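You operate a simulated robot arm through the tools that you are given. There is no shell and no other tool.

You are at the controls of a simulated robot arm. One attempt, no reset.

JOB
Top up the green cup with water to about its line, and wipe up the spill.
Fine: wipe with the green wiping pad; jug and pad go back. Set down upright: water jug, green wiping pad.

The check looks at the end state, three seconds after you hand in, the way a careful person would. Anything else that was tipped, shoved, dropped, spilled or broken makes it a failure.

ROBOT AND FRAMES
A 7-joint arm with a two-finger gripper, fixed in place. Base frame: the origin is at the foot of the arm, x ahead of it, y to its left, z up; the work surface is at about z = 0. Units: m, degrees, N and s.
With the tool pointing down near the work surface it reaches from about 0.22 to 0.56 m from the base axis. Its first joint turns from -166.0 to 166.0 degrees. Payload 1.2 kg.
Tool frame: the origin (TCP) lies between the finger pads and is the grasp point; the fingertips stand 0.022 m ahead of it; z points along the fingers, y is the line along which they close. The gripper opens to 0.092 m; its body begins 0.065 m behind the TCP.
Orientation is that of the tool frame in the base frame, as a unit quaternion [x, y, z, w]. With the fingers straight down and closing along the base's y, the tool's x points along the base's -x, its y along +y and its z along -z.

CONTROLS
- The arm moves only by the tool drive_tool. Its argument "steps" is a list of rows, each a list of 7 numbers: the finger opening in m, from 0 to 0.092, then the shift along the base's x, y, z in m, then the turn, a rotation vector about the base's x, y, z in degrees. In form: [[fingers, x, y, z, ax, ay, az], ...]. A call has 1 to 20 rows; each row is the pose to reach, as a shift and turn from the pose commanded when the call began. Rows are played at 5 a second. More than 0.05 m and 8.6 degrees between two rows, or a gripper value outside its range, and nothing of the call is played. A pose out of reach is approached as far as the arm can. The call stops where the force on the tool passes 40 N (or 10 N more than at its start, if that is more) or the arm is blocked; 0.2 s more then pass. The fingers move at their own pace (about 0.1436 m/s each) and stop on an object; they squeeze with about 26 N. The grip force told is the motor's: it shows also when the fingers shut on nothing. Time passes only in rows, and 0.2 s behind the last, so rows that repeat a pose let the fingers close. The reply holds the time, the measured pose of the TCP, the force on the tool along the base axes, the opening and the grip force, in the units named above and with some noise, with the torque about the TCP (base axes, N m) and any sound that the robot's microphone picked up.
- Cameras (640 x 400 px; columns grow to the right, rows downward): "scene" is fixed at [0.0485, 0.5001, 0.7506]; the picture's right is [-0.74, -0.68, 0.00], its down [-0.49, 0.54, -0.68] and it looks along [0.46, -0.50, -0.73] (base axes); focal length 341 px, centre (320, 200). "wrist" rides on the gripper at [0.071, 0.019, -0.102] in the tool frame; the picture's right is [-0.26, 0.97, 0.00], its down [-0.75, -0.20, -0.63] and it looks along [-0.60, -0.16, 0.78] (tool axes); focal length 280 px, centre (320, 200).
- snapshot(camera): a new picture of that camera. It takes no simulated time.
- pixel_to_xyz(camera, pixels): there is no depth. For up to 12 entries [column, row, z] of the newest picture of that camera ("zoom" is the newest enlarged one), the place [x, y] in the base frame at which the ray of that pixel passes the height z, good to about 0.002 m. It takes no simulated time.
- close_up(camera, box): a new picture of the part [left, top, right, bottom] of that camera's present view, enlarged. It takes no simulated time.
- sign_off(): hands the job in; it is judged then, once.

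Unless the task says otherwise, let go and move clear before handing in.

The tools are called after "Emit:" as a command line: name --pt "numbers of a row" for each row, then --argument value for the rest, lists and objects as JSON in quotes. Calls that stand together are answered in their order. drive_tool: Moves the arm, as the interface text tells. Its arguments: {"type":"object","properties":{"steps":{"type":"array","items":{"type":"array","items":{"type":"number"}}}},"required":["steps"]} The other tools are called the same way: snapshot (camera) takes a picture; pixel_to_xyz (camera, pixels) gives the place at which the rays of pixels pass given heights; close_up (camera, box) takes an enlarged picture of a part of a camera's view; sign_off () hands the job in.

At the start:

```text
t: 0.0
position: [0.3114, -0.0034, 0.4111]
tcp_rot: [0.001, 1.0, -0.001, 0.0]
contact_force: [0.3, -0.1, -0.5]
torque: [0.02, 0.03, 0.01]
opening: 0.0922
finger_force: 0.2
```

scene: 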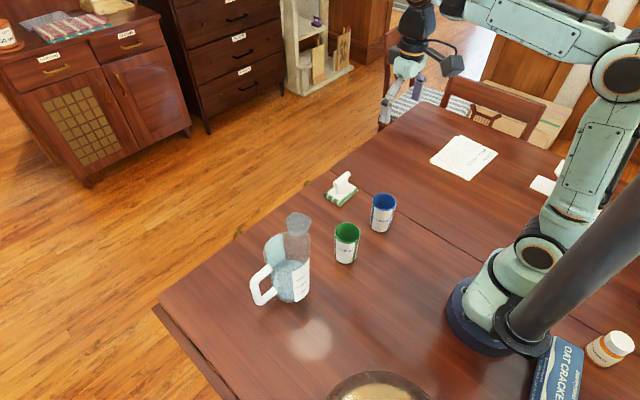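
wrist: 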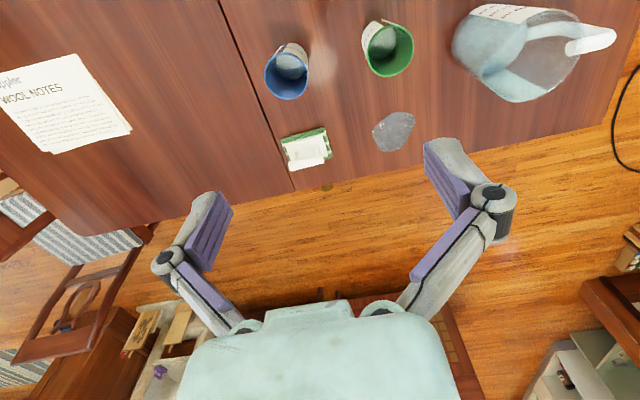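

The scene shows the jug near (287,268), the green cup near (347,242), the blue cup near (382,212) and the pad with a handle near (340,190). A grey patch near (395,130) in the wrist view is probably the spill, so I'll take close-ups before moving.

Emit:
close_up --camera "scene" --box '[220, 150, 420, 320]'

Emit:
close_up --camera "wrist" --box '[240, 0, 640, 200]'

Emit:
pixel_to_xyz --camera "scene" --pixels '[[340, 203, 0], [347, 262, 0], [347, 229, 0.09], [382, 230, 0], [382, 200, 0.09], [287, 300, 0], [287, 245, 0.15], [298, 218, 0.15], [310, 340, 0], [262, 285, 0.08]]'

Emit:
pixel_to_xyz --camera "wrist" --pixels '[[394, 131, 0], [305, 148, 0], [388, 48, 0.09], [288, 75, 0.09], [372, 131, 0], [415, 131, 0], [394, 111, 0], [394, 152, 0]]'

```text
2.35 times, centred on (320, 235) of scene
```

zoom: 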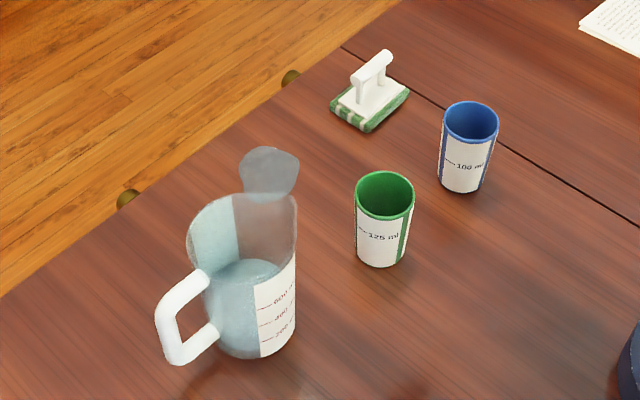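

```text
1.60 times, centred on (440, 100) of wrist
```

zoom: 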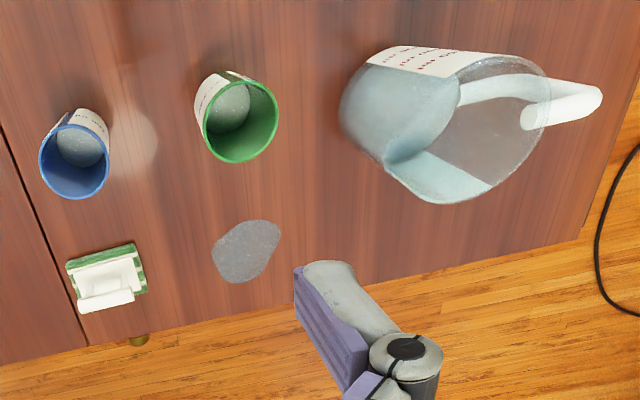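

```text
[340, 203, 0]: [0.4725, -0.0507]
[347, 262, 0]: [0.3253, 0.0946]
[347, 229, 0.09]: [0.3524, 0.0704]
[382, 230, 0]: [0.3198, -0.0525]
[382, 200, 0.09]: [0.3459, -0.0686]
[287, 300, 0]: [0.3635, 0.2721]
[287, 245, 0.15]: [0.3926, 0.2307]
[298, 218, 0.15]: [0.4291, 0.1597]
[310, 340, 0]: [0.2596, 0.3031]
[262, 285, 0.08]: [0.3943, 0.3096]
```

```text
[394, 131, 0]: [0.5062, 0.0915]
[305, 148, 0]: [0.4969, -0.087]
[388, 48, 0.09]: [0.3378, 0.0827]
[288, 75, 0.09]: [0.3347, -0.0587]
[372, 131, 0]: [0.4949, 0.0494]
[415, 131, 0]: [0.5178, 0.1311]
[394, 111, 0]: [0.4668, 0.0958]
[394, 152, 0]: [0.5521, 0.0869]
```

The spill is the grey patch at about (0.506, 0.09); the same spot shows in both cameras. The bright spot at (310,340) looks like a lamp reflection. I'll move the wrist camera over the jug, staying high, to read its handle and spout geometry.

Emit:
drive_tool --pt "0.092 -0.015 0.034 0.006 0 0 0" --pt "0.092 -0.03 0.068 0.013 0 0 0" --pt "0.092 -0.045 0.102 0.02 0 0 0" --pt "0.092 -0.06 0.136 0.026 0 0 0" --pt "0.092 -0.076 0.17 0.033 0 0 0" --pt "0.092 -0.0914 0.2034 0.039 0 0 0" --pt "0.092 -0.0914 0.2034 0.039 0 0 0" --pt "0.092 -0.0914 0.2034 0.039 0 0 0"

Emit:
snapshot --camera "wrist"

Emit:
snapshot --camera "scene"

```text
t: 1.8
position: [0.2204, 0.1988, 0.4511]
tcp_rot: [-0.001, 1.0, 0.0, 0.0]
contact_force: [-1.0, -0.3, 0.3]
torque: [-0.02, -0.04, 0.0]
opening: 0.0918
finger_force: 0.2
```

```text
taken
```

wrist: 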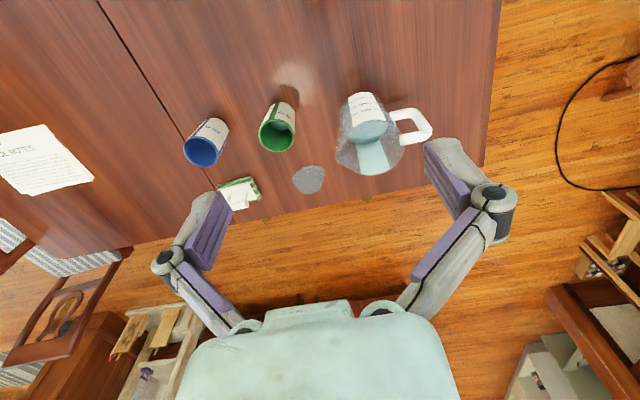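

```text
taken
```

scene: 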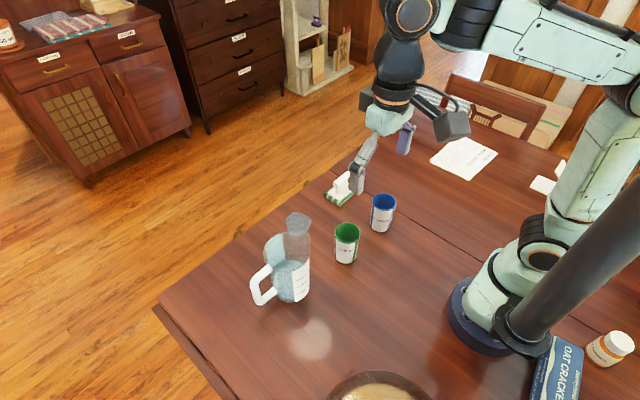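

The wrist view now shows the jug around (370,135), with its handle at (412,125) pointing right (+y). I'll enlarge the jug and cups to get exact outlines.

Emit:
close_up --camera "wrist" --box '[300, 70, 460, 190]'

Emit:
close_up --camera "scene" --box '[240, 195, 330, 315]'

Emit:
close_up --camera "scene" --box '[310, 160, 410, 275]'

```text
3.33 times, centred on (380, 130) of wrist
```

zoom: 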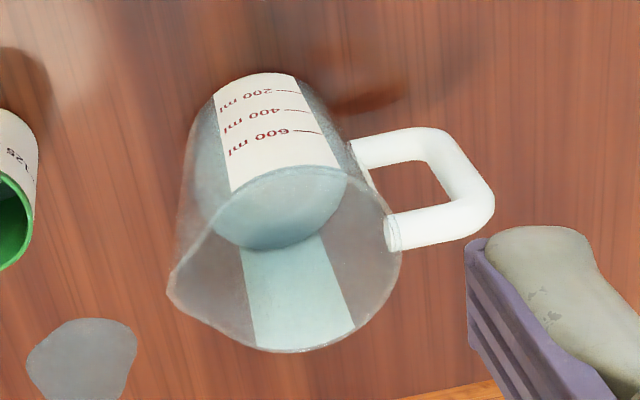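

```text
3.33 times, centred on (285, 255) of scene
```

zoom: 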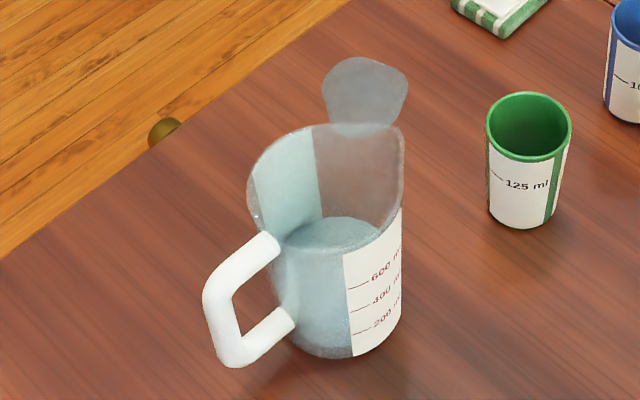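

```text
3.48 times, centred on (360, 218) of scene
```

zoom: 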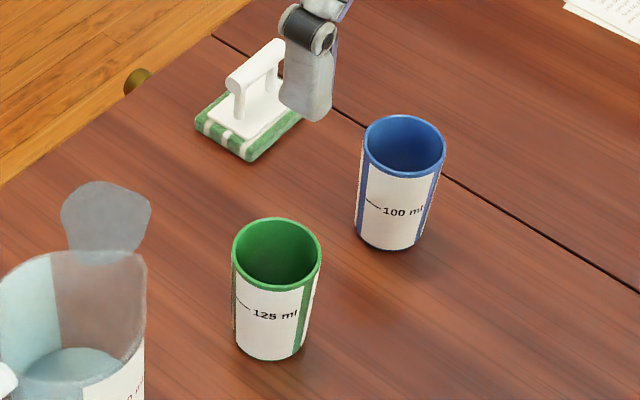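

Spout tip, handle corners and cup rims are visible in both views (spout tip near scene (310,235) and wrist (335,157)). I'll triangulate by intersecting the rays from both cameras.

Emit:
pixel_to_xyz --camera "scene" --pixels '[[309.9, 235.5, 0.13], [309.9, 235.5, 0.16], [309.9, 235.5, 0.19], [252, 282, 0.08], [252, 282, 0.12], [252, 282, 0.16], [257, 301, 0.04], [257, 301, 0.08], [270, 268.5, 0.12], [270, 268.5, 0.16], [347.4, 233.8, 0.08], [347.4, 233.8, 0.11]]'

Emit:
pixel_to_xyz --camera "wrist" --pixels '[[335, 157, 0.13], [335, 157, 0.16], [335, 157, 0.19], [431, 130, 0.08], [431, 130, 0.12], [431, 130, 0.16], [414.5, 110.5, 0.04], [414.5, 110.5, 0.08], [401.6, 139.6, 0.12], [401.6, 139.6, 0.16], [277, 132, 0.08], [277, 132, 0.11]]'

Emit:
close_up --camera "wrist" --box '[170, 80, 330, 200]'

```text
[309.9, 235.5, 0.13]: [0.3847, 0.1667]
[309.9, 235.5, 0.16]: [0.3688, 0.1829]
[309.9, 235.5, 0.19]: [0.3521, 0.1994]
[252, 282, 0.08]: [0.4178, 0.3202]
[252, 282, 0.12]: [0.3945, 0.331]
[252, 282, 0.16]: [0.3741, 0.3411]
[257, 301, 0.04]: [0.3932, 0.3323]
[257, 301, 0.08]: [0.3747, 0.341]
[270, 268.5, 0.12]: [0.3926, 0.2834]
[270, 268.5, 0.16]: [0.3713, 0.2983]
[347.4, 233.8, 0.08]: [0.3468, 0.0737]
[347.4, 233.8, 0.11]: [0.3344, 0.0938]
```

```text
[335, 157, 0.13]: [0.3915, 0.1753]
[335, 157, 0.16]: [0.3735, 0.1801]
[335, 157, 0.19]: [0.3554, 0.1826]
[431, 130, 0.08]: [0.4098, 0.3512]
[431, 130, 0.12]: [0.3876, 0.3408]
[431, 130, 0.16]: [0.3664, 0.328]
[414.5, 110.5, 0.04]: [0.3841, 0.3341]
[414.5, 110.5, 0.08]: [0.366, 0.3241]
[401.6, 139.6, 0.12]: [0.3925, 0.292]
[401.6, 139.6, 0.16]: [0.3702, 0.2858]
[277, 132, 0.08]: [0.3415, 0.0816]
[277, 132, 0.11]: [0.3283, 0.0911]
```

```text
3.33 times, centred on (250, 140) of wrist
```

zoom: 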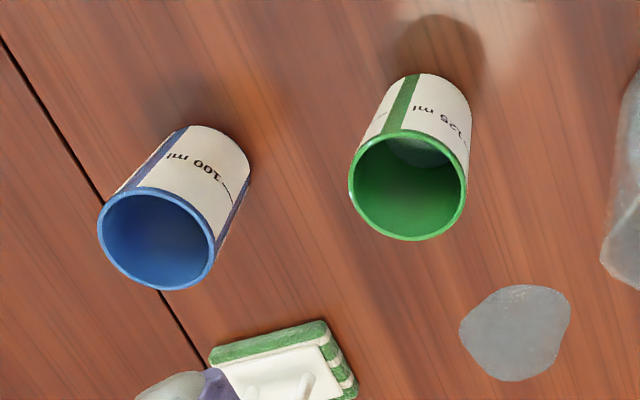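

The rays agree: spout tip at about (0.371, 0.181, 0.157), handle corner at about (0.382, 0.335, 0.138), and green cup rim centre at about (0.337, 0.087, 0.097). The jug's spout points towards -y and its handle towards +y. Next I'll take a steep look into the green cup to read its present water level.

Emit:
drive_tool --pt "0.092 0.018 -0.02 -0.022 0 6 0" --pt "0.092 0.036 -0.04 -0.044 0 12 0" --pt "0.092 0.054 -0.06 -0.066 0 18 0" --pt "0.092 0.072 -0.08 -0.088 0 24 0" --pt "0.092 0.09 -0.099 -0.11 0 30 0" --pt "0.092 0.09 -0.099 -0.11 0 30 0" --pt "0.092 0.09 -0.099 -0.11 0 30 0"

Emit:
snapshot --camera "wrist"

```text
t: 3.4
position: [0.3098, 0.0992, 0.3403]
tcp_rot: [0.0, 0.966, 0.0, -0.258]
contact_force: [-0.7, 0.2, -0.2]
torque: [-0.01, 0.01, 0.0]
opening: 0.0921
finger_force: 0.1
```

```text
taken
```

wrist: 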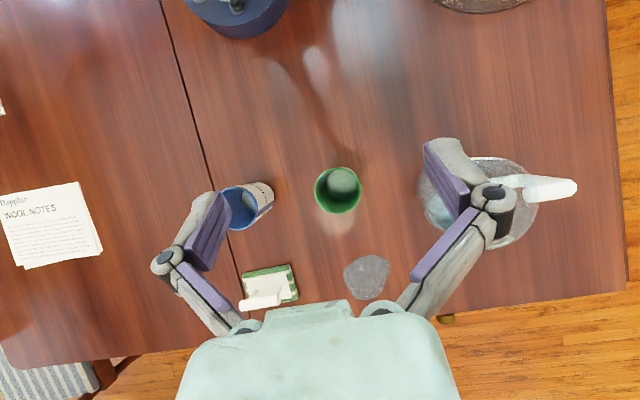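

Emit:
close_up --camera "wrist" --box '[298, 155, 378, 230]'

Emit:
close_up --camera "wrist" --box '[220, 230, 420, 330]'

Emit:
close_up --camera "wrist" --box '[400, 130, 600, 260]'

Emit:
pixel_to_xyz --camera "wrist" --pixels '[[338, 190, 0.097], [315.5, 190, 0.097], [361.5, 190, 0.097], [338, 167, 0.097], [338, 213, 0.097], [344, 274, 0], [390, 274, 0], [368, 255, 0], [368, 299, 0], [577, 187, 0.13], [530, 180, 0.14], [243, 271, 0.01]]'

```text
5.33 times, centred on (338, 192) of wrist
```

zoom: 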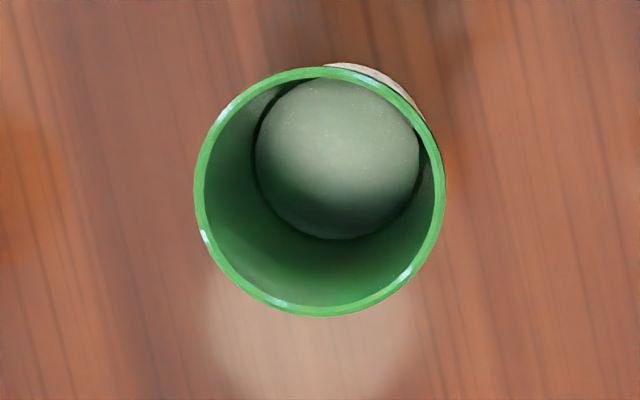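

```text
3.20 times, centred on (320, 280) of wrist
```

zoom: 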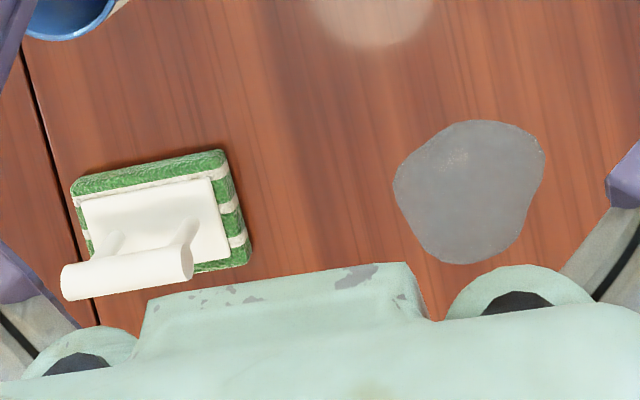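

```text
3.08 times, centred on (500, 195) of wrist
```

zoom: 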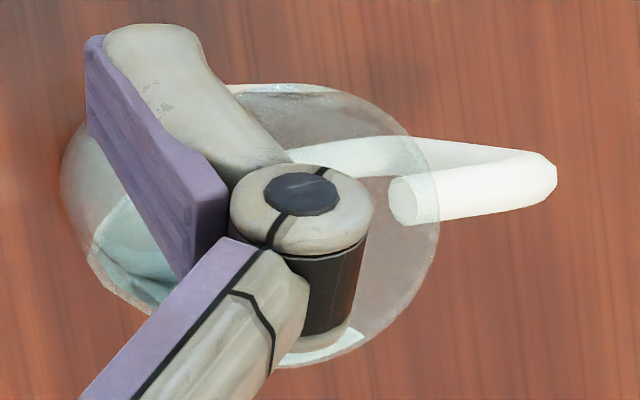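

```text
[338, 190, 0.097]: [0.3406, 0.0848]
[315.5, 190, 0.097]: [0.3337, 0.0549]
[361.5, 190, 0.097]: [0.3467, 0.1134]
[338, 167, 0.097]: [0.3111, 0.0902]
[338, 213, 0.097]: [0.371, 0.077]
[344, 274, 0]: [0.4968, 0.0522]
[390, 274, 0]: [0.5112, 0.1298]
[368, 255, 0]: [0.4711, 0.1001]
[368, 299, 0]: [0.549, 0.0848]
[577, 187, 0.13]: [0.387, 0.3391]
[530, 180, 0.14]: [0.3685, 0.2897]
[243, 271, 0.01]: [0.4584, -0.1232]
```

In the wrist close-up the grey-green disc, centred near (341,184), is the water surface low in the green cup. I'll intersect its ray with the cup axis to estimate the level, and zoom in on the cup's printed line from the scene camera.

Emit:
pixel_to_xyz --camera "wrist" --pixels '[[341.4, 184.1, 0.005], [341.4, 184.1, 0.015], [341.4, 184.1, 0.025], [341.4, 184.1, 0.035], [341.4, 184.1, 0.045], [338, 190.5, 0.09], [338, 190.5, 0.1], [338, 169.5, 0.01], [338, 169.5, 0.03]]'

Emit:
close_up --camera "scene" --box '[325, 215, 370, 270]'

Emit:
close_up --camera "scene" --box '[315, 160, 375, 215]'

```text
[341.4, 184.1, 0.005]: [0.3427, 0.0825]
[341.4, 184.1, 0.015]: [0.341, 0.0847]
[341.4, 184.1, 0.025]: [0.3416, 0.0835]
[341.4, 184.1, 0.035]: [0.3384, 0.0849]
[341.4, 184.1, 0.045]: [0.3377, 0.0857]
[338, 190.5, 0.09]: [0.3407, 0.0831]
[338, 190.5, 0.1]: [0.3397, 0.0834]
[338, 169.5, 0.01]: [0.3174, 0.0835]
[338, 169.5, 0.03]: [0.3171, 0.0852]
```

```text
7.27 times, centred on (348, 242) of scene
```

zoom: 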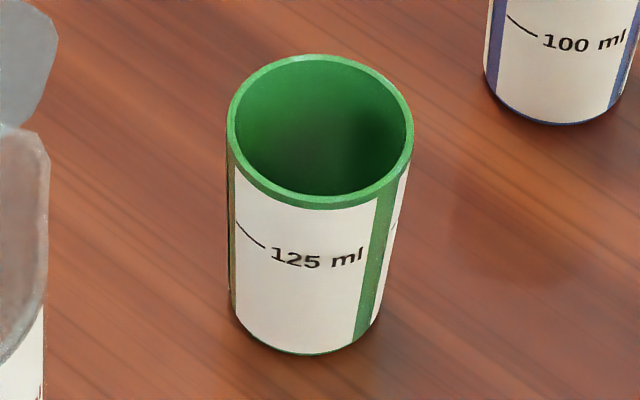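

```text
7.27 times, centred on (345, 188) of scene
```

zoom: 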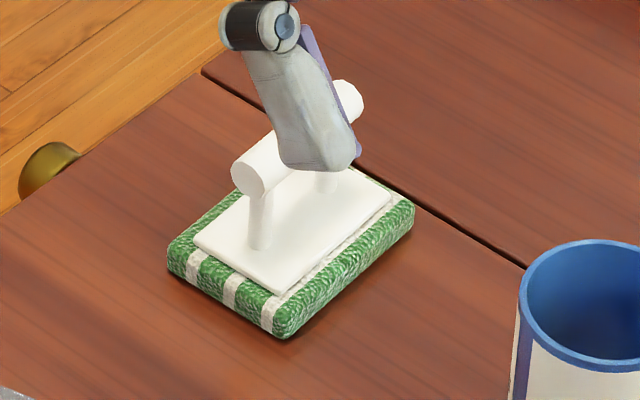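

The line on the green cup sits at roughly z = 0.06 and the water now at about 0.025, so I need roughly 80–90 ml more. I'll refine the handle axis direction using the enlarged wrist view, where the handle's top arm runs from (526,195) to (570,187) and the spout tip is near (425,211).

Emit:
pixel_to_xyz --camera "wrist" --pixels '[[526, 195, 0.13], [570, 187, 0.13], [548, 191, 0.13], [425, 211, 0.157], [577, 187, 0.1], [577, 187, 0.05], [500, 155, 0.155], [500, 247, 0.155]]'

Emit:
pixel_to_xyz --camera "scene" --pixels '[[263, 275, 0.13], [255, 281, 0.13], [291.5, 302, 0], [276, 295, 0], [308, 296, 0], [305.5, 300, 0]]'

Emit:
close_up --camera "scene" --box '[240, 245, 320, 310]'

```text
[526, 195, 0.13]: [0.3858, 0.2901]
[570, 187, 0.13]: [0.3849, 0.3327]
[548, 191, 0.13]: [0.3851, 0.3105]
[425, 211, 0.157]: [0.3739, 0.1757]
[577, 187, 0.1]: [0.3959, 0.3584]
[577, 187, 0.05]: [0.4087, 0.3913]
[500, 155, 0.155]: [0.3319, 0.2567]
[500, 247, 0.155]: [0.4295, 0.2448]
```

```text
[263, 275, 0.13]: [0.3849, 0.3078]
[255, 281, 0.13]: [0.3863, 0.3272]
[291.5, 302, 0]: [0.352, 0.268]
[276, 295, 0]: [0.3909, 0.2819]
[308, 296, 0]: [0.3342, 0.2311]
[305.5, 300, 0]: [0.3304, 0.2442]
```

```text
6.15 times, centred on (280, 278) of scene
```

zoom: 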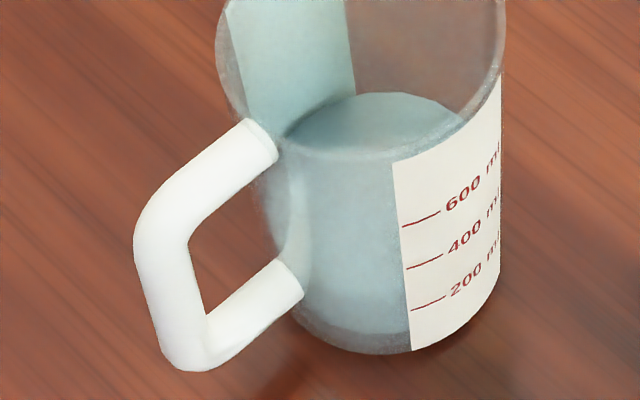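

The handle arm runs along y at x≈0.385, the bar is about 18 mm thick, and the water in the jug sits at about z≈0.055 (around 300 ml). I'll rehearse the wrist turn needed to pour in free air, starting by levelling the tool above the jug.

Emit:
drive_tool --pt "0.092 0.01 0.033 0.014 0 -5 0" --pt "0.092 0.02 0.066 0.028 0 -10 0" --pt "0.092 0.03 0.1 0.042 0 -15 0" --pt "0.092 0.04 0.134 0.056 0 -20 0" --pt "0.092 0.05 0.168 0.07 0 -25 0" --pt "0.092 0.06 0.2 0.08 0 -30 0" --pt "0.092 0.06 0.2 0.08 0 -30 0"

Emit:
drive_tool --pt "0.092 0 0 0 0 0 -8" --pt "0.092 0 0 0 0 0 -16" --pt "0.092 0 0 0 0 0 -24" --pt "0.092 0 0 0 0 0 -32" --pt "0.092 0 0 0 0 0 -40" --pt "0.092 0 0 0 0 0 -48" --pt "0.092 0 0 0 0 0 -56" --pt "0.092 0 0 0 0 0 -64" --pt "0.092 0 0 0 0 0 -72" --pt "0.092 0 0 0 0 0 -80" --pt "0.092 0 0 0 0 0 -85" --pt "0.092 0 0 0 0 0 -90" --pt "0.092 0 0 0 0 0 -90" --pt "0.092 0 0 0 0 0 -90"

Emit:
snapshot --camera "scene"

```text
t: 5.0
position: [0.3583, 0.2887, 0.4163]
tcp_rot: [-0.001, 1.0, -0.001, 0.002]
contact_force: [0.3, 0.2, 0.3]
torque: [0.04, 0.0, -0.01]
opening: 0.092
finger_force: 0.1
out of reach, approached as far as the arm can: row 6, 7
```

```text
t: 8.0
position: [0.3566, 0.2883, 0.4154]
tcp_rot: [0.707, 0.707, 0.0, 0.0]
contact_force: [0.2, -0.2, 0.1]
torque: [0.01, -0.01, 0.0]
opening: 0.0918
finger_force: 0.2
```

```text
taken
```

scene: 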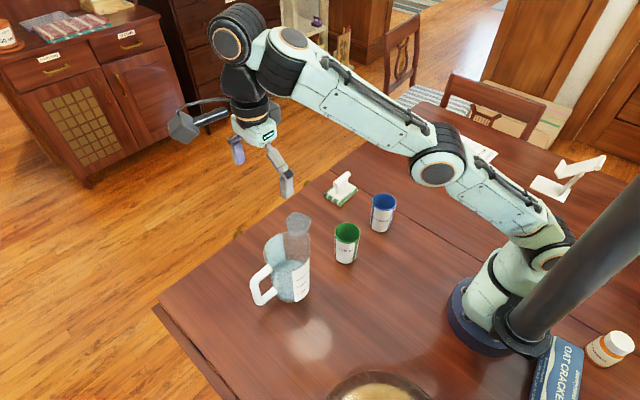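

The -90° yaw was reached cleanly (tcp_rot [0.707,0.707,0,0]), and the scene view shows the gripper clear of everything at (262,170). Now I'll rehearse the pouring tilt in free air, about +70° about base x, high above the cups.

Emit:
drive_tool --pt "0.092 -0.002 -0.012 -0.005 7 0 0" --pt "0.092 -0.004 -0.024 -0.01 14 0 0" --pt "0.092 -0.006 -0.036 -0.015 21 0 0" --pt "0.092 -0.008 -0.048 -0.02 28 0 0" --pt "0.092 -0.01 -0.06 -0.025 35 0 0" --pt "0.092 -0.012 -0.072 -0.03 42 0 0" --pt "0.092 -0.014 -0.084 -0.035 49 0 0" --pt "0.092 -0.016 -0.096 -0.04 56 0 0" --pt "0.092 -0.018 -0.108 -0.05 63 0 0" --pt "0.092 -0.018 -0.116 -0.06 70 0 0" --pt "0.092 -0.018 -0.116 -0.06 70 0 0"

Emit:
snapshot --camera "scene"

Emit:
snapshot --camera "wrist"

```text
t: 10.4
position: [0.339, 0.1742, 0.3537]
tcp_rot: [0.578, 0.58, 0.406, -0.406]
contact_force: [-0.2, 0.2, -0.3]
torque: [0.02, 0.0, -0.01]
opening: 0.092
finger_force: 0.0
```

```text
taken
```

scene: 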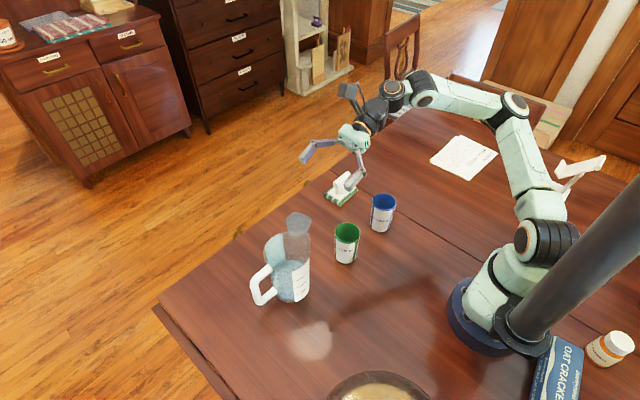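

```text
taken
```

wrist: 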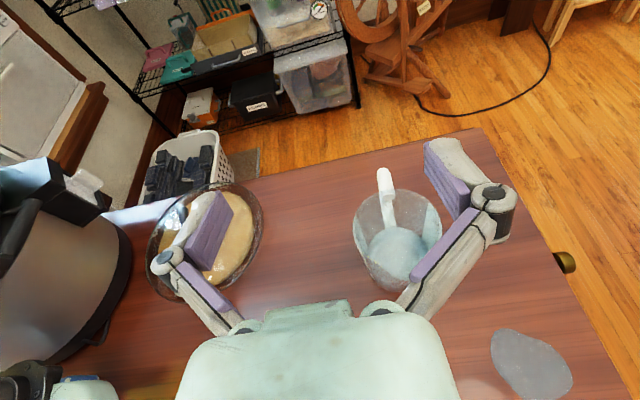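

The pouring pose is reachable (tcp_rot shows 70°) with nothing touched. Next I'll swing back to above the handle at (0.385, 0.32), with the tool leaning slightly outward.

Emit:
drive_tool --pt "0.092 0.004 0.013 0.0 -7.5 0 0" --pt "0.092 0.008 0.026 0.0 -15 0 0" --pt "0.092 0.012 0.04 -0.005 -22.5 0 0" --pt "0.092 0.016 0.053 -0.01 -30 0 0" --pt "0.092 0.02 0.066 -0.02 -37.5 0 0" --pt "0.092 0.025 0.08 -0.03 -45 0 0" --pt "0.092 0.03 0.094 -0.04 -52.5 0 0" --pt "0.092 0.034 0.108 -0.05 -60 0 0" --pt "0.092 0.038 0.122 -0.07 -67.5 0 0" --pt "0.092 0.042 0.135 -0.09 -75 0 0" --pt "0.092 0.046 0.146 -0.114 -82 0 0" --pt "0.092 0.046 0.146 -0.114 -82 0 0"

Emit:
snapshot --camera "wrist"

Emit:
snapshot --camera "scene"

```text
t: 13.0
position: [0.3852, 0.3179, 0.2429]
tcp_rot: [0.703, 0.704, -0.074, 0.075]
contact_force: [-0.5, -0.1, 0.9]
torque: [-0.02, -0.01, 0.0]
opening: 0.0919
finger_force: 0.1
```

```text
taken
```

wrist: 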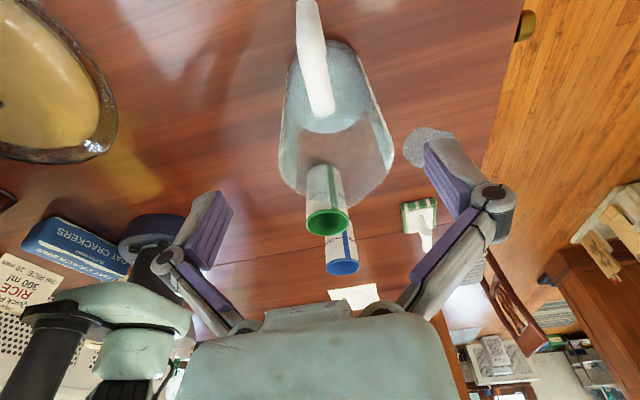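

```text
taken
```

scene: 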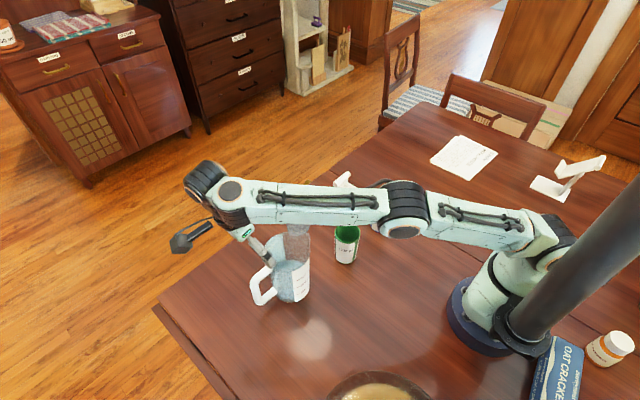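

The gripper hovers over the handle, which shows in the wrist view from (305,5) to (325,110). I'll check the handle's x and y from here before descending.

Emit:
pixel_to_xyz --camera "wrist" --pixels '[[320, 105, 0.13], [315, 70, 0.13], [311, 45, 0.13], [307, 20, 0.13], [305, 3, 0.13], [299, 45, 0.13], [326, 45, 0.13]]'

Emit:
close_up --camera "wrist" --box '[250, 0, 400, 125]'

Emit:
close_up --camera "scene" --box '[220, 200, 330, 310]'

```text
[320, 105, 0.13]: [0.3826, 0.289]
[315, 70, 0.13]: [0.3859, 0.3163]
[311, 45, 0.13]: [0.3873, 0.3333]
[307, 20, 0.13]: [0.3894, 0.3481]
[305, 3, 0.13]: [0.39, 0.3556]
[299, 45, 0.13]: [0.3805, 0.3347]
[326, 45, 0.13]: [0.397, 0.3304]
```

```text
3.20 times, centred on (325, 62) of wrist
```

zoom: 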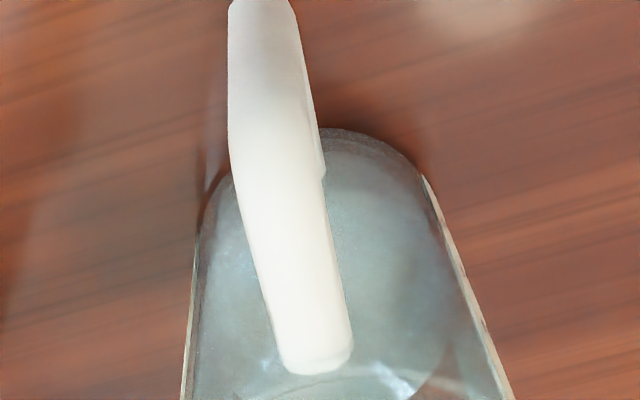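

```text
3.64 times, centred on (275, 255) of scene
```

zoom: 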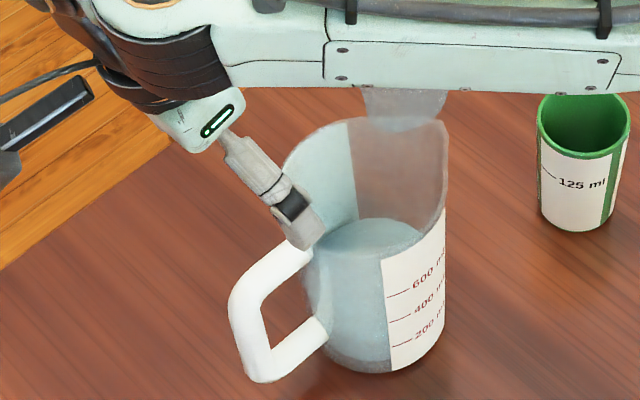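

The handle plane is yawed about 4° (x=0.3826 at y=0.289, x=0.386 at y=0.336). I'll yaw the tool -4° to match and descend with open fingers straddling the handle's upper corner.

Emit:
drive_tool --pt "0.092 0 0 -0.025 0 0 -2" --pt "0.092 -0.0005 0 -0.05 0 0 -4" --pt "0.092 -0.0005 0 -0.075 0 0 -4" --pt "0.092 -0.0005 0 -0.1 0 0 -4" --pt "0.092 -0.0005 0 -0.125 0 0 -4" --pt "0.092 -0.0005 0 -0.125 0 0 -4"

Emit:
snapshot --camera "wrist"

Emit:
close_up --camera "scene" --box '[220, 200, 330, 310]'

```text
t: 14.4
position: [0.3851, 0.3177, 0.1147]
tcp_rot: [0.727, 0.678, -0.076, 0.072]
contact_force: [0.6, 0.2, 0.2]
torque: [0.0, -0.01, 0.01]
opening: 0.0919
finger_force: 0.1
```

```text
taken
```

wrist: 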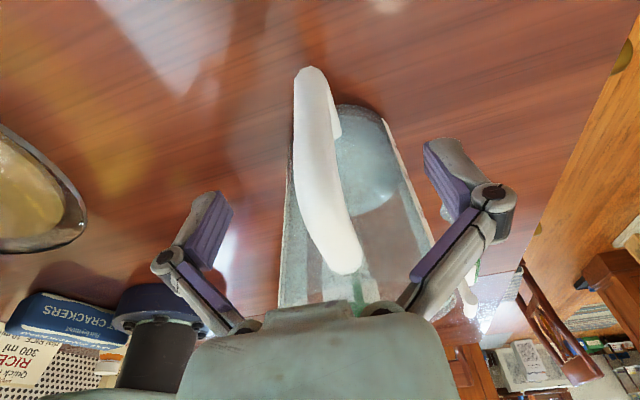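

```text
3.64 times, centred on (275, 255) of scene
```

zoom: 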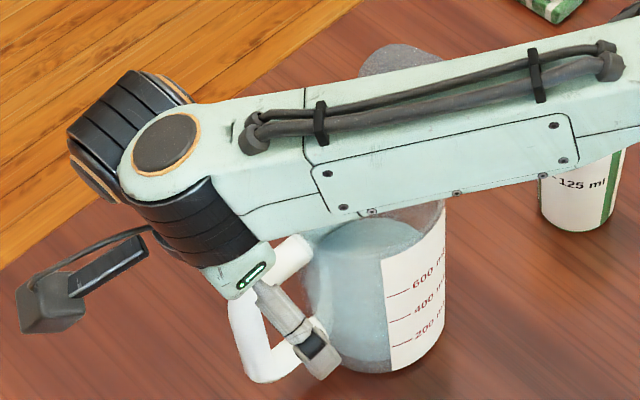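

The handle's upper arm passes through the TCP's pixel (320,184), centred between the pads at about (225,215) and (440,165). I'll close the fingers on it in place.

Emit:
drive_tool --pt "0.06 0 0 0 0 0 0" --pt "0.03 0 0 0 0 0 0" --pt "0.01 0 0 0 0 0 0" --pt "0.0 0 0 0 0 0 0" --pt "0.0 0 0 0 0 0 0" --pt "0.0 0 0 0 0 0 0"

Emit:
snapshot --camera "wrist"

Emit:
close_up --camera "scene" --box '[220, 200, 330, 310]'

```text
t: 15.8
position: [0.3828, 0.3178, 0.1159]
tcp_rot: [0.727, 0.678, -0.078, 0.071]
contact_force: [-0.1, -0.8, -3.8]
torque: [0.17, -0.04, 0.03]
opening: 0.0062
finger_force: 25.9
```

```text
taken
```

wrist: 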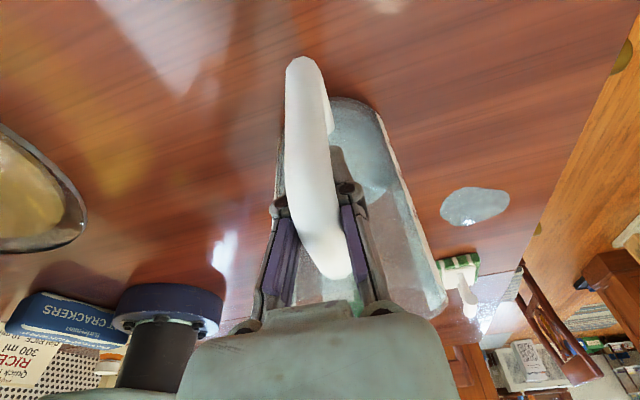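

```text
3.64 times, centred on (275, 255) of scene
```

zoom: 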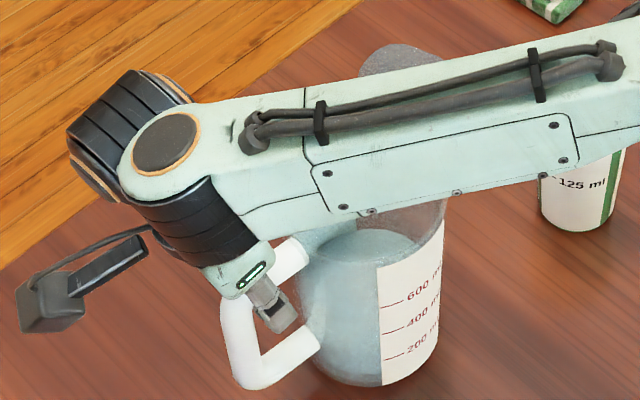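

The fingers stopped at an opening of only 6 mm, although the handle bar is about 18 mm. The jug also nudged slightly: the 600 mark moved from zoom (388,293) to (382,302). The pads seem to have closed under the upper arm instead of on it, so I'll reopen and look again.

Emit:
drive_tool --pt "0.02 0 0 0 0 0 0" --pt "0.04 0 0 0 0 0 0" --pt "0.06 0 0 0 0 0 0" --pt "0.092 0 0 0 0 0 0" --pt "0.092 0 0 0 0 0 0"

Emit:
close_up --camera "wrist" --box '[170, 40, 490, 290]'

Emit:
close_up --camera "scene" --box '[220, 200, 330, 310]'

```text
t: 17.0
position: [0.3849, 0.319, 0.115]
tcp_rot: [0.727, 0.678, -0.077, 0.071]
contact_force: [0.9, -1.0, -0.6]
torque: [-0.04, 0.0, -0.02]
opening: 0.0921
finger_force: 0.0
```

```text
1.60 times, centred on (330, 165) of wrist
```

zoom: 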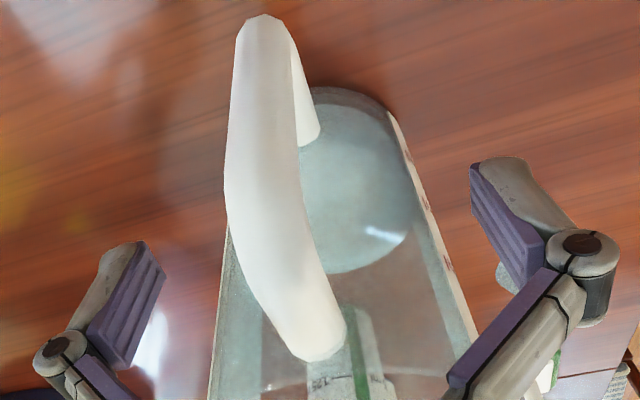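

```text
3.64 times, centred on (275, 255) of scene
```

zoom: 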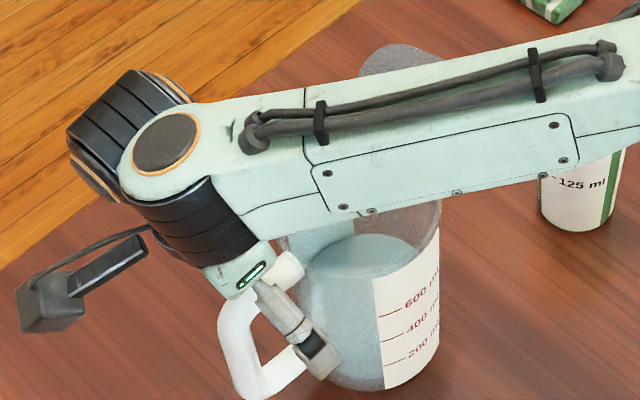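

When nearly closed, the pads sit from just behind the TCP to 22 mm ahead of it, so they slid under the upper arm and pushed the jug a few millimetres. I'll re-measure the handle now; the final placement will be set back to the original spot anyway.

Emit:
pixel_to_xyz --camera "wrist" --pixels '[[293.8, 62, 0.134], [297, 100, 0.134], [304, 150, 0.134], [314, 200, 0.134], [328, 246, 0.134]]'

Emit:
pixel_to_xyz --camera "zoom" --pixels '[[225, 310, 0.134], [255, 390, 0.05], [377, 310, 0.09]]'

```text
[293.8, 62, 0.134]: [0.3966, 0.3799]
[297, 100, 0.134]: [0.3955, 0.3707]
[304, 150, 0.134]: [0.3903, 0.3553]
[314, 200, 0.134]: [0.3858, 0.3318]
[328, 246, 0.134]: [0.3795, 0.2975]
```

```text
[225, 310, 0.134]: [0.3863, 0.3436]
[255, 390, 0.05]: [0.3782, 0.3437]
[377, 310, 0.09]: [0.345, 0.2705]
```

The jug's handle appears shifted about 8 mm towards +y and yawed a little. I'll rise straight up for a clean re-measurement before grasping again.

Emit:
drive_tool --pt "0.092 0 0 0.03 0 0 0" --pt "0.092 0 0 0.06 0 0 0" --pt "0.092 0 0 0.09 0 0 0" --pt "0.092 0 0 0.12 0 0 0" --pt "0.092 0 0 0.12 0 0 0"

Emit:
close_up --camera "wrist" --box '[220, 0, 420, 130]'

Emit:
close_up --camera "scene" --box '[240, 200, 330, 315]'

```text
t: 18.2
position: [0.3845, 0.3171, 0.238]
tcp_rot: [0.727, 0.679, -0.076, 0.072]
contact_force: [0.5, -0.2, -0.1]
torque: [0.0, -0.01, 0.02]
opening: 0.0921
finger_force: 0.2
```

```text
3.08 times, centred on (320, 65) of wrist
```

zoom: 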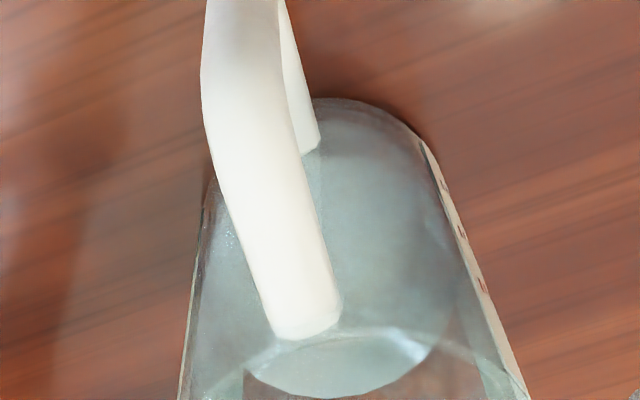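

```text
3.48 times, centred on (285, 258) of scene
```

zoom: 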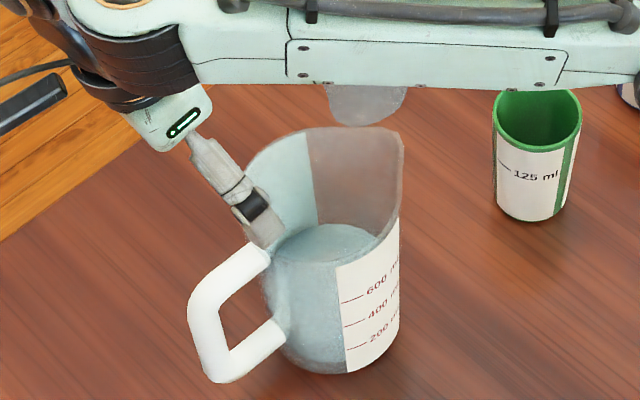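

Emit:
pixel_to_xyz --camera "wrist" --pixels '[[316, 105, 0.134], [310, 80, 0.134], [303, 55, 0.134], [296, 32.5, 0.134]]'

Emit:
pixel_to_xyz --camera "zoom" --pixels '[[262, 265, 0.134], [213, 298, 0.134], [222, 368, 0.05], [202, 330, 0.09], [400, 135, 0.157], [345, 373, 0], [282, 348, 0], [398, 330, 0]]'

Emit:
close_up --camera "scene" --box '[240, 245, 320, 320]'

```text
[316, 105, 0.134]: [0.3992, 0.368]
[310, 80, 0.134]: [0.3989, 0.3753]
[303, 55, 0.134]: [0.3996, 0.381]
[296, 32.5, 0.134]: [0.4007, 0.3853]
```

```text
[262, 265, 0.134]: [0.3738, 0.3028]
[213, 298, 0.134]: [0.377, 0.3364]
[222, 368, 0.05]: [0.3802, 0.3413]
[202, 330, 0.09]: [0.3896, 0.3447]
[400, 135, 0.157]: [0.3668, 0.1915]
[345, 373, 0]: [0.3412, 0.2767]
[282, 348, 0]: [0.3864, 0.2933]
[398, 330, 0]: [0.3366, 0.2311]
```

```text
5.33 times, centred on (280, 282) of scene
```

zoom: 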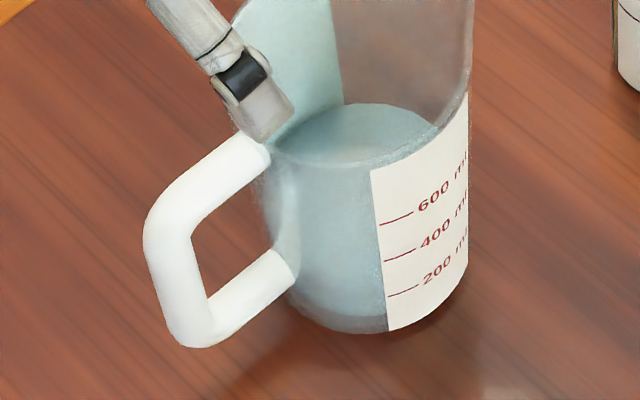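

Emit:
snapshot --camera "wrist"

Emit:
pixel_to_xyz --camera "wrist" --pixels '[[316, 105, 0.134], [310, 80, 0.134], [303, 55, 0.134], [296, 32.5, 0.134]]'

```text
taken
```

wrist: 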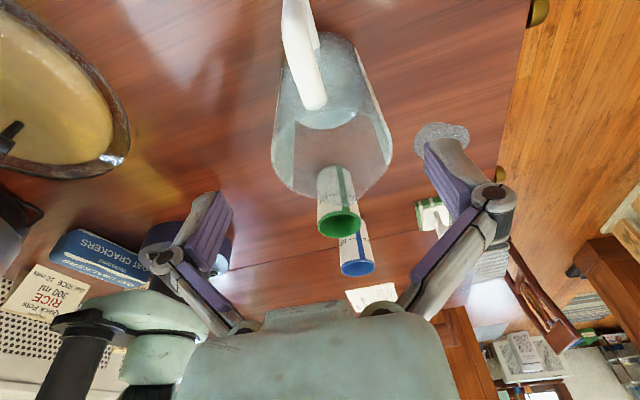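

```text
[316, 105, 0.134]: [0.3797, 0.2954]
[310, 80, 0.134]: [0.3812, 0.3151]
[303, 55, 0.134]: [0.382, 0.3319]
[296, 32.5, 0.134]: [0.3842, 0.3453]
```

The handle's corner is now at about (0.381, 0.341, z 0.134). I'll place the pads over that corner so they grip both the upper arm and the vertical bar, with the TCP at about (0.379, 0.334, 0.132).

Emit:
drive_tool --pt "0.092 -0.003 0.008 -0.01 0 0 0" --pt "0.092 -0.0055 0.0165 -0.035 0 0 0" --pt "0.092 -0.0055 0.0165 -0.065 0 0 0" --pt "0.092 -0.0055 0.0165 -0.09 0 0 0" --pt "0.092 -0.0055 0.0165 -0.106 0 0 0" --pt "0.092 -0.0055 0.0165 -0.106 0 0 0"

Emit:
snapshot --camera "wrist"

Emit:
close_up --camera "wrist" --box '[170, 60, 490, 280]'

```text
t: 19.6
position: [0.3795, 0.3354, 0.1292]
tcp_rot: [0.728, 0.677, -0.077, 0.071]
contact_force: [-0.9, 0.0, -0.4]
torque: [-0.01, 0.02, 0.01]
opening: 0.092
finger_force: 0.0
```

```text
taken
```

wrist: 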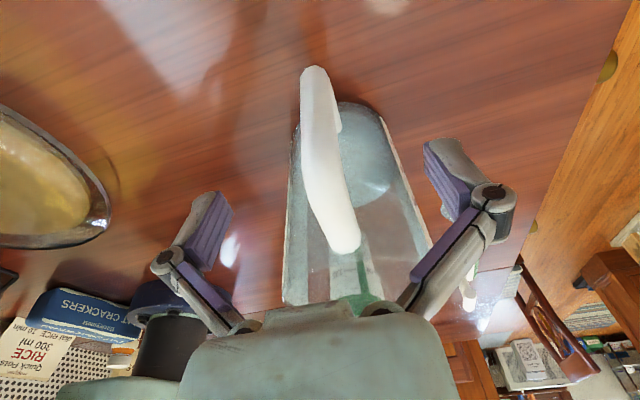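

```text
1.82 times, centred on (330, 170) of wrist
```

zoom: 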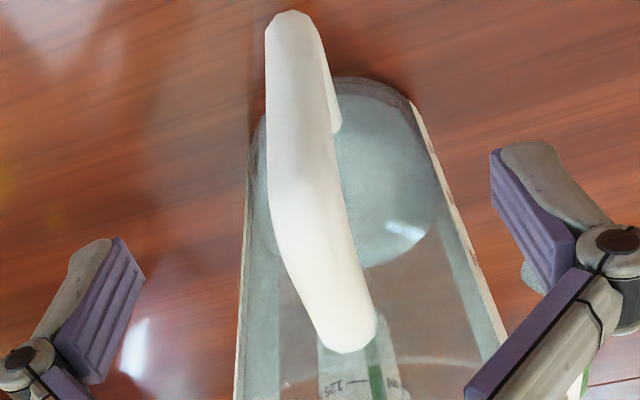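

The TCP pixel (320,184) falls right on the handle's bend, centred to within about 2 mm. I'll raise 4 mm so the pads cover the arm fully, then close.

Emit:
drive_tool --pt "0.092 0.0005 0 0.004 0 0 0" --pt "0.07 0.0005 0 0.004 0 0 0" --pt "0.045 0.0005 0 0.004 0 0 0" --pt "0.025 0.0005 0 0.004 0 0 0" --pt "0.01 0.0005 0 0.004 0 0 0" --pt "0.0 0.0005 0 0.004 0 0 0" --pt "0.0 0.0005 0 0.004 0 0 0"

Emit:
snapshot --camera "wrist"

Emit:
close_up --camera "scene" --box '[220, 200, 330, 310]'

```text
t: 21.2
position: [0.3793, 0.3349, 0.1337]
tcp_rot: [0.727, 0.678, -0.076, 0.071]
contact_force: [1.1, -1.8, 2.5]
torque: [-0.3, 0.03, 0.13]
opening: 0.0166
finger_force: 26.0
```

```text
taken
```

wrist: 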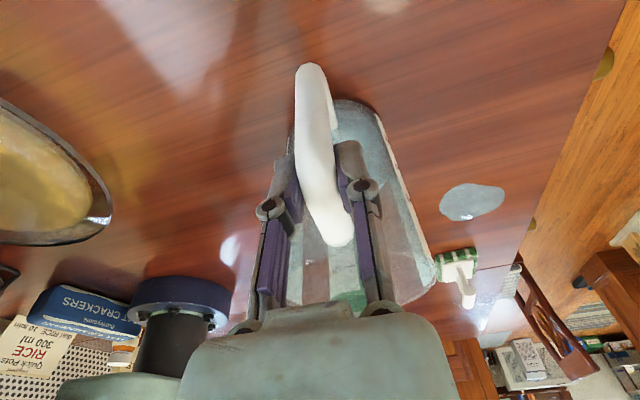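

```text
3.64 times, centred on (275, 255) of scene
```

zoom: 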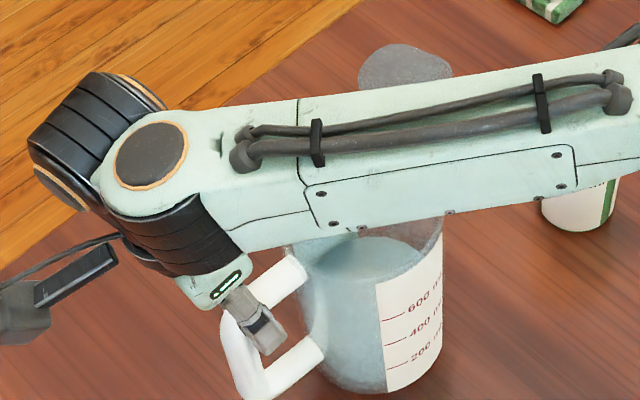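

The fingers stopped at 16.6 mm with 26 N, which matches the handle bar thickness. I'll lift slowly by about 12 mm and check whether the jug holds its attitude.

Emit:
drive_tool --pt "0.0 0 0 0.002 0 0 0" --pt "0.0 0 0 0.004 0 0 0" --pt "0.0 0 0 0.006 0 0 0" --pt "0.0 0 0 0.009 0 0 0" --pt "0.0 0 0 0.012 0 0 0" --pt "0.0 0 0 0.012 0 0 0"

Emit:
snapshot --camera "wrist"

Emit:
close_up --camera "scene" --box '[220, 200, 330, 310]'

```text
t: 22.6
position: [0.3799, 0.3368, 0.146]
tcp_rot: [0.727, 0.679, -0.076, 0.072]
contact_force: [0.1, 0.4, -4.0]
torque: [0.29, -0.04, 0.02]
opening: 0.0166
finger_force: 26.0
```

```text
taken
```

wrist: 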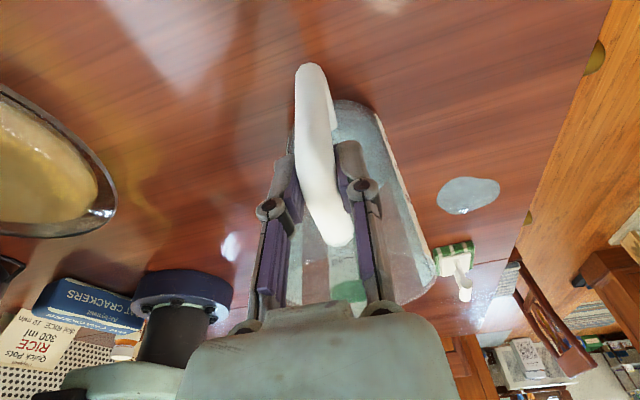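

```text
3.64 times, centred on (275, 255) of scene
```

zoom: 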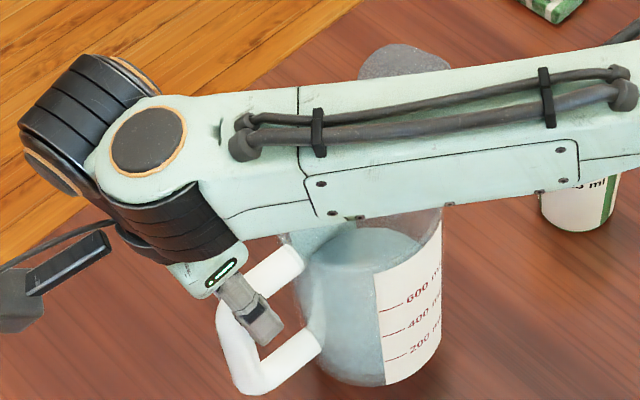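

The load reads 4.0 N with a steady 0.29 N·m, and the handle sits at the same place between the pads, so the grip is holding. I'll lift further to clear the cup height and check for slip.

Emit:
drive_tool --pt "0.0 0 -0.005 0.01 0 0 0" --pt "0.0 0 -0.01 0.02 0 0 0" --pt "0.0 -0.002 -0.018 0.03 0 0 0" --pt "0.0 -0.005 -0.026 0.045 0 0 0" --pt "0.0 -0.008 -0.034 0.06 0 0 0" --pt "0.0 -0.01 -0.04 0.07 0 0 0" --pt "0.0 -0.01 -0.04 0.07 0 0 0"

Emit:
snapshot --camera "wrist"

Emit:
snapshot --camera "scene"

```text
t: 24.2
position: [0.3709, 0.2971, 0.2162]
tcp_rot: [0.727, 0.678, -0.076, 0.071]
contact_force: [0.3, -0.7, -3.8]
torque: [0.29, -0.01, -0.02]
opening: 0.0166
finger_force: 25.9
```

```text
taken
```

wrist: 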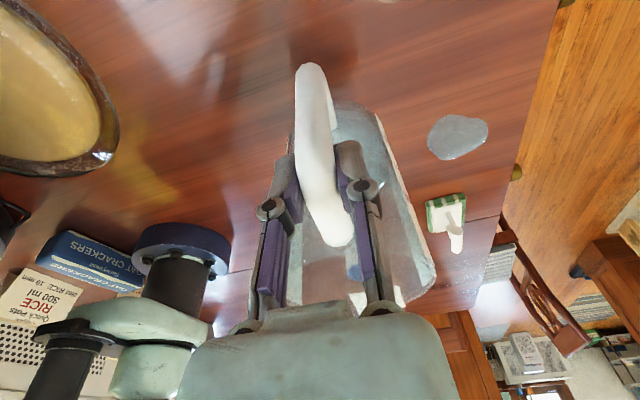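

```text
taken
```

scene: 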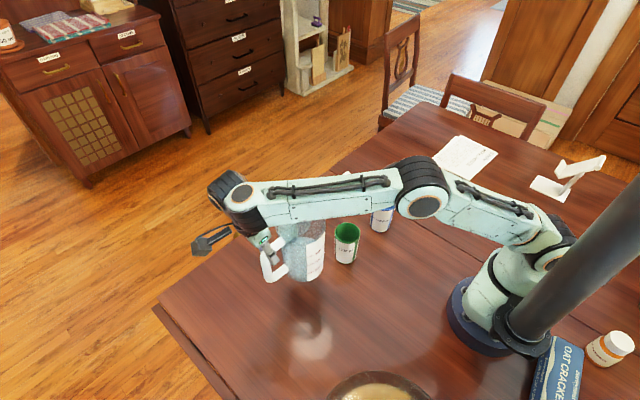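

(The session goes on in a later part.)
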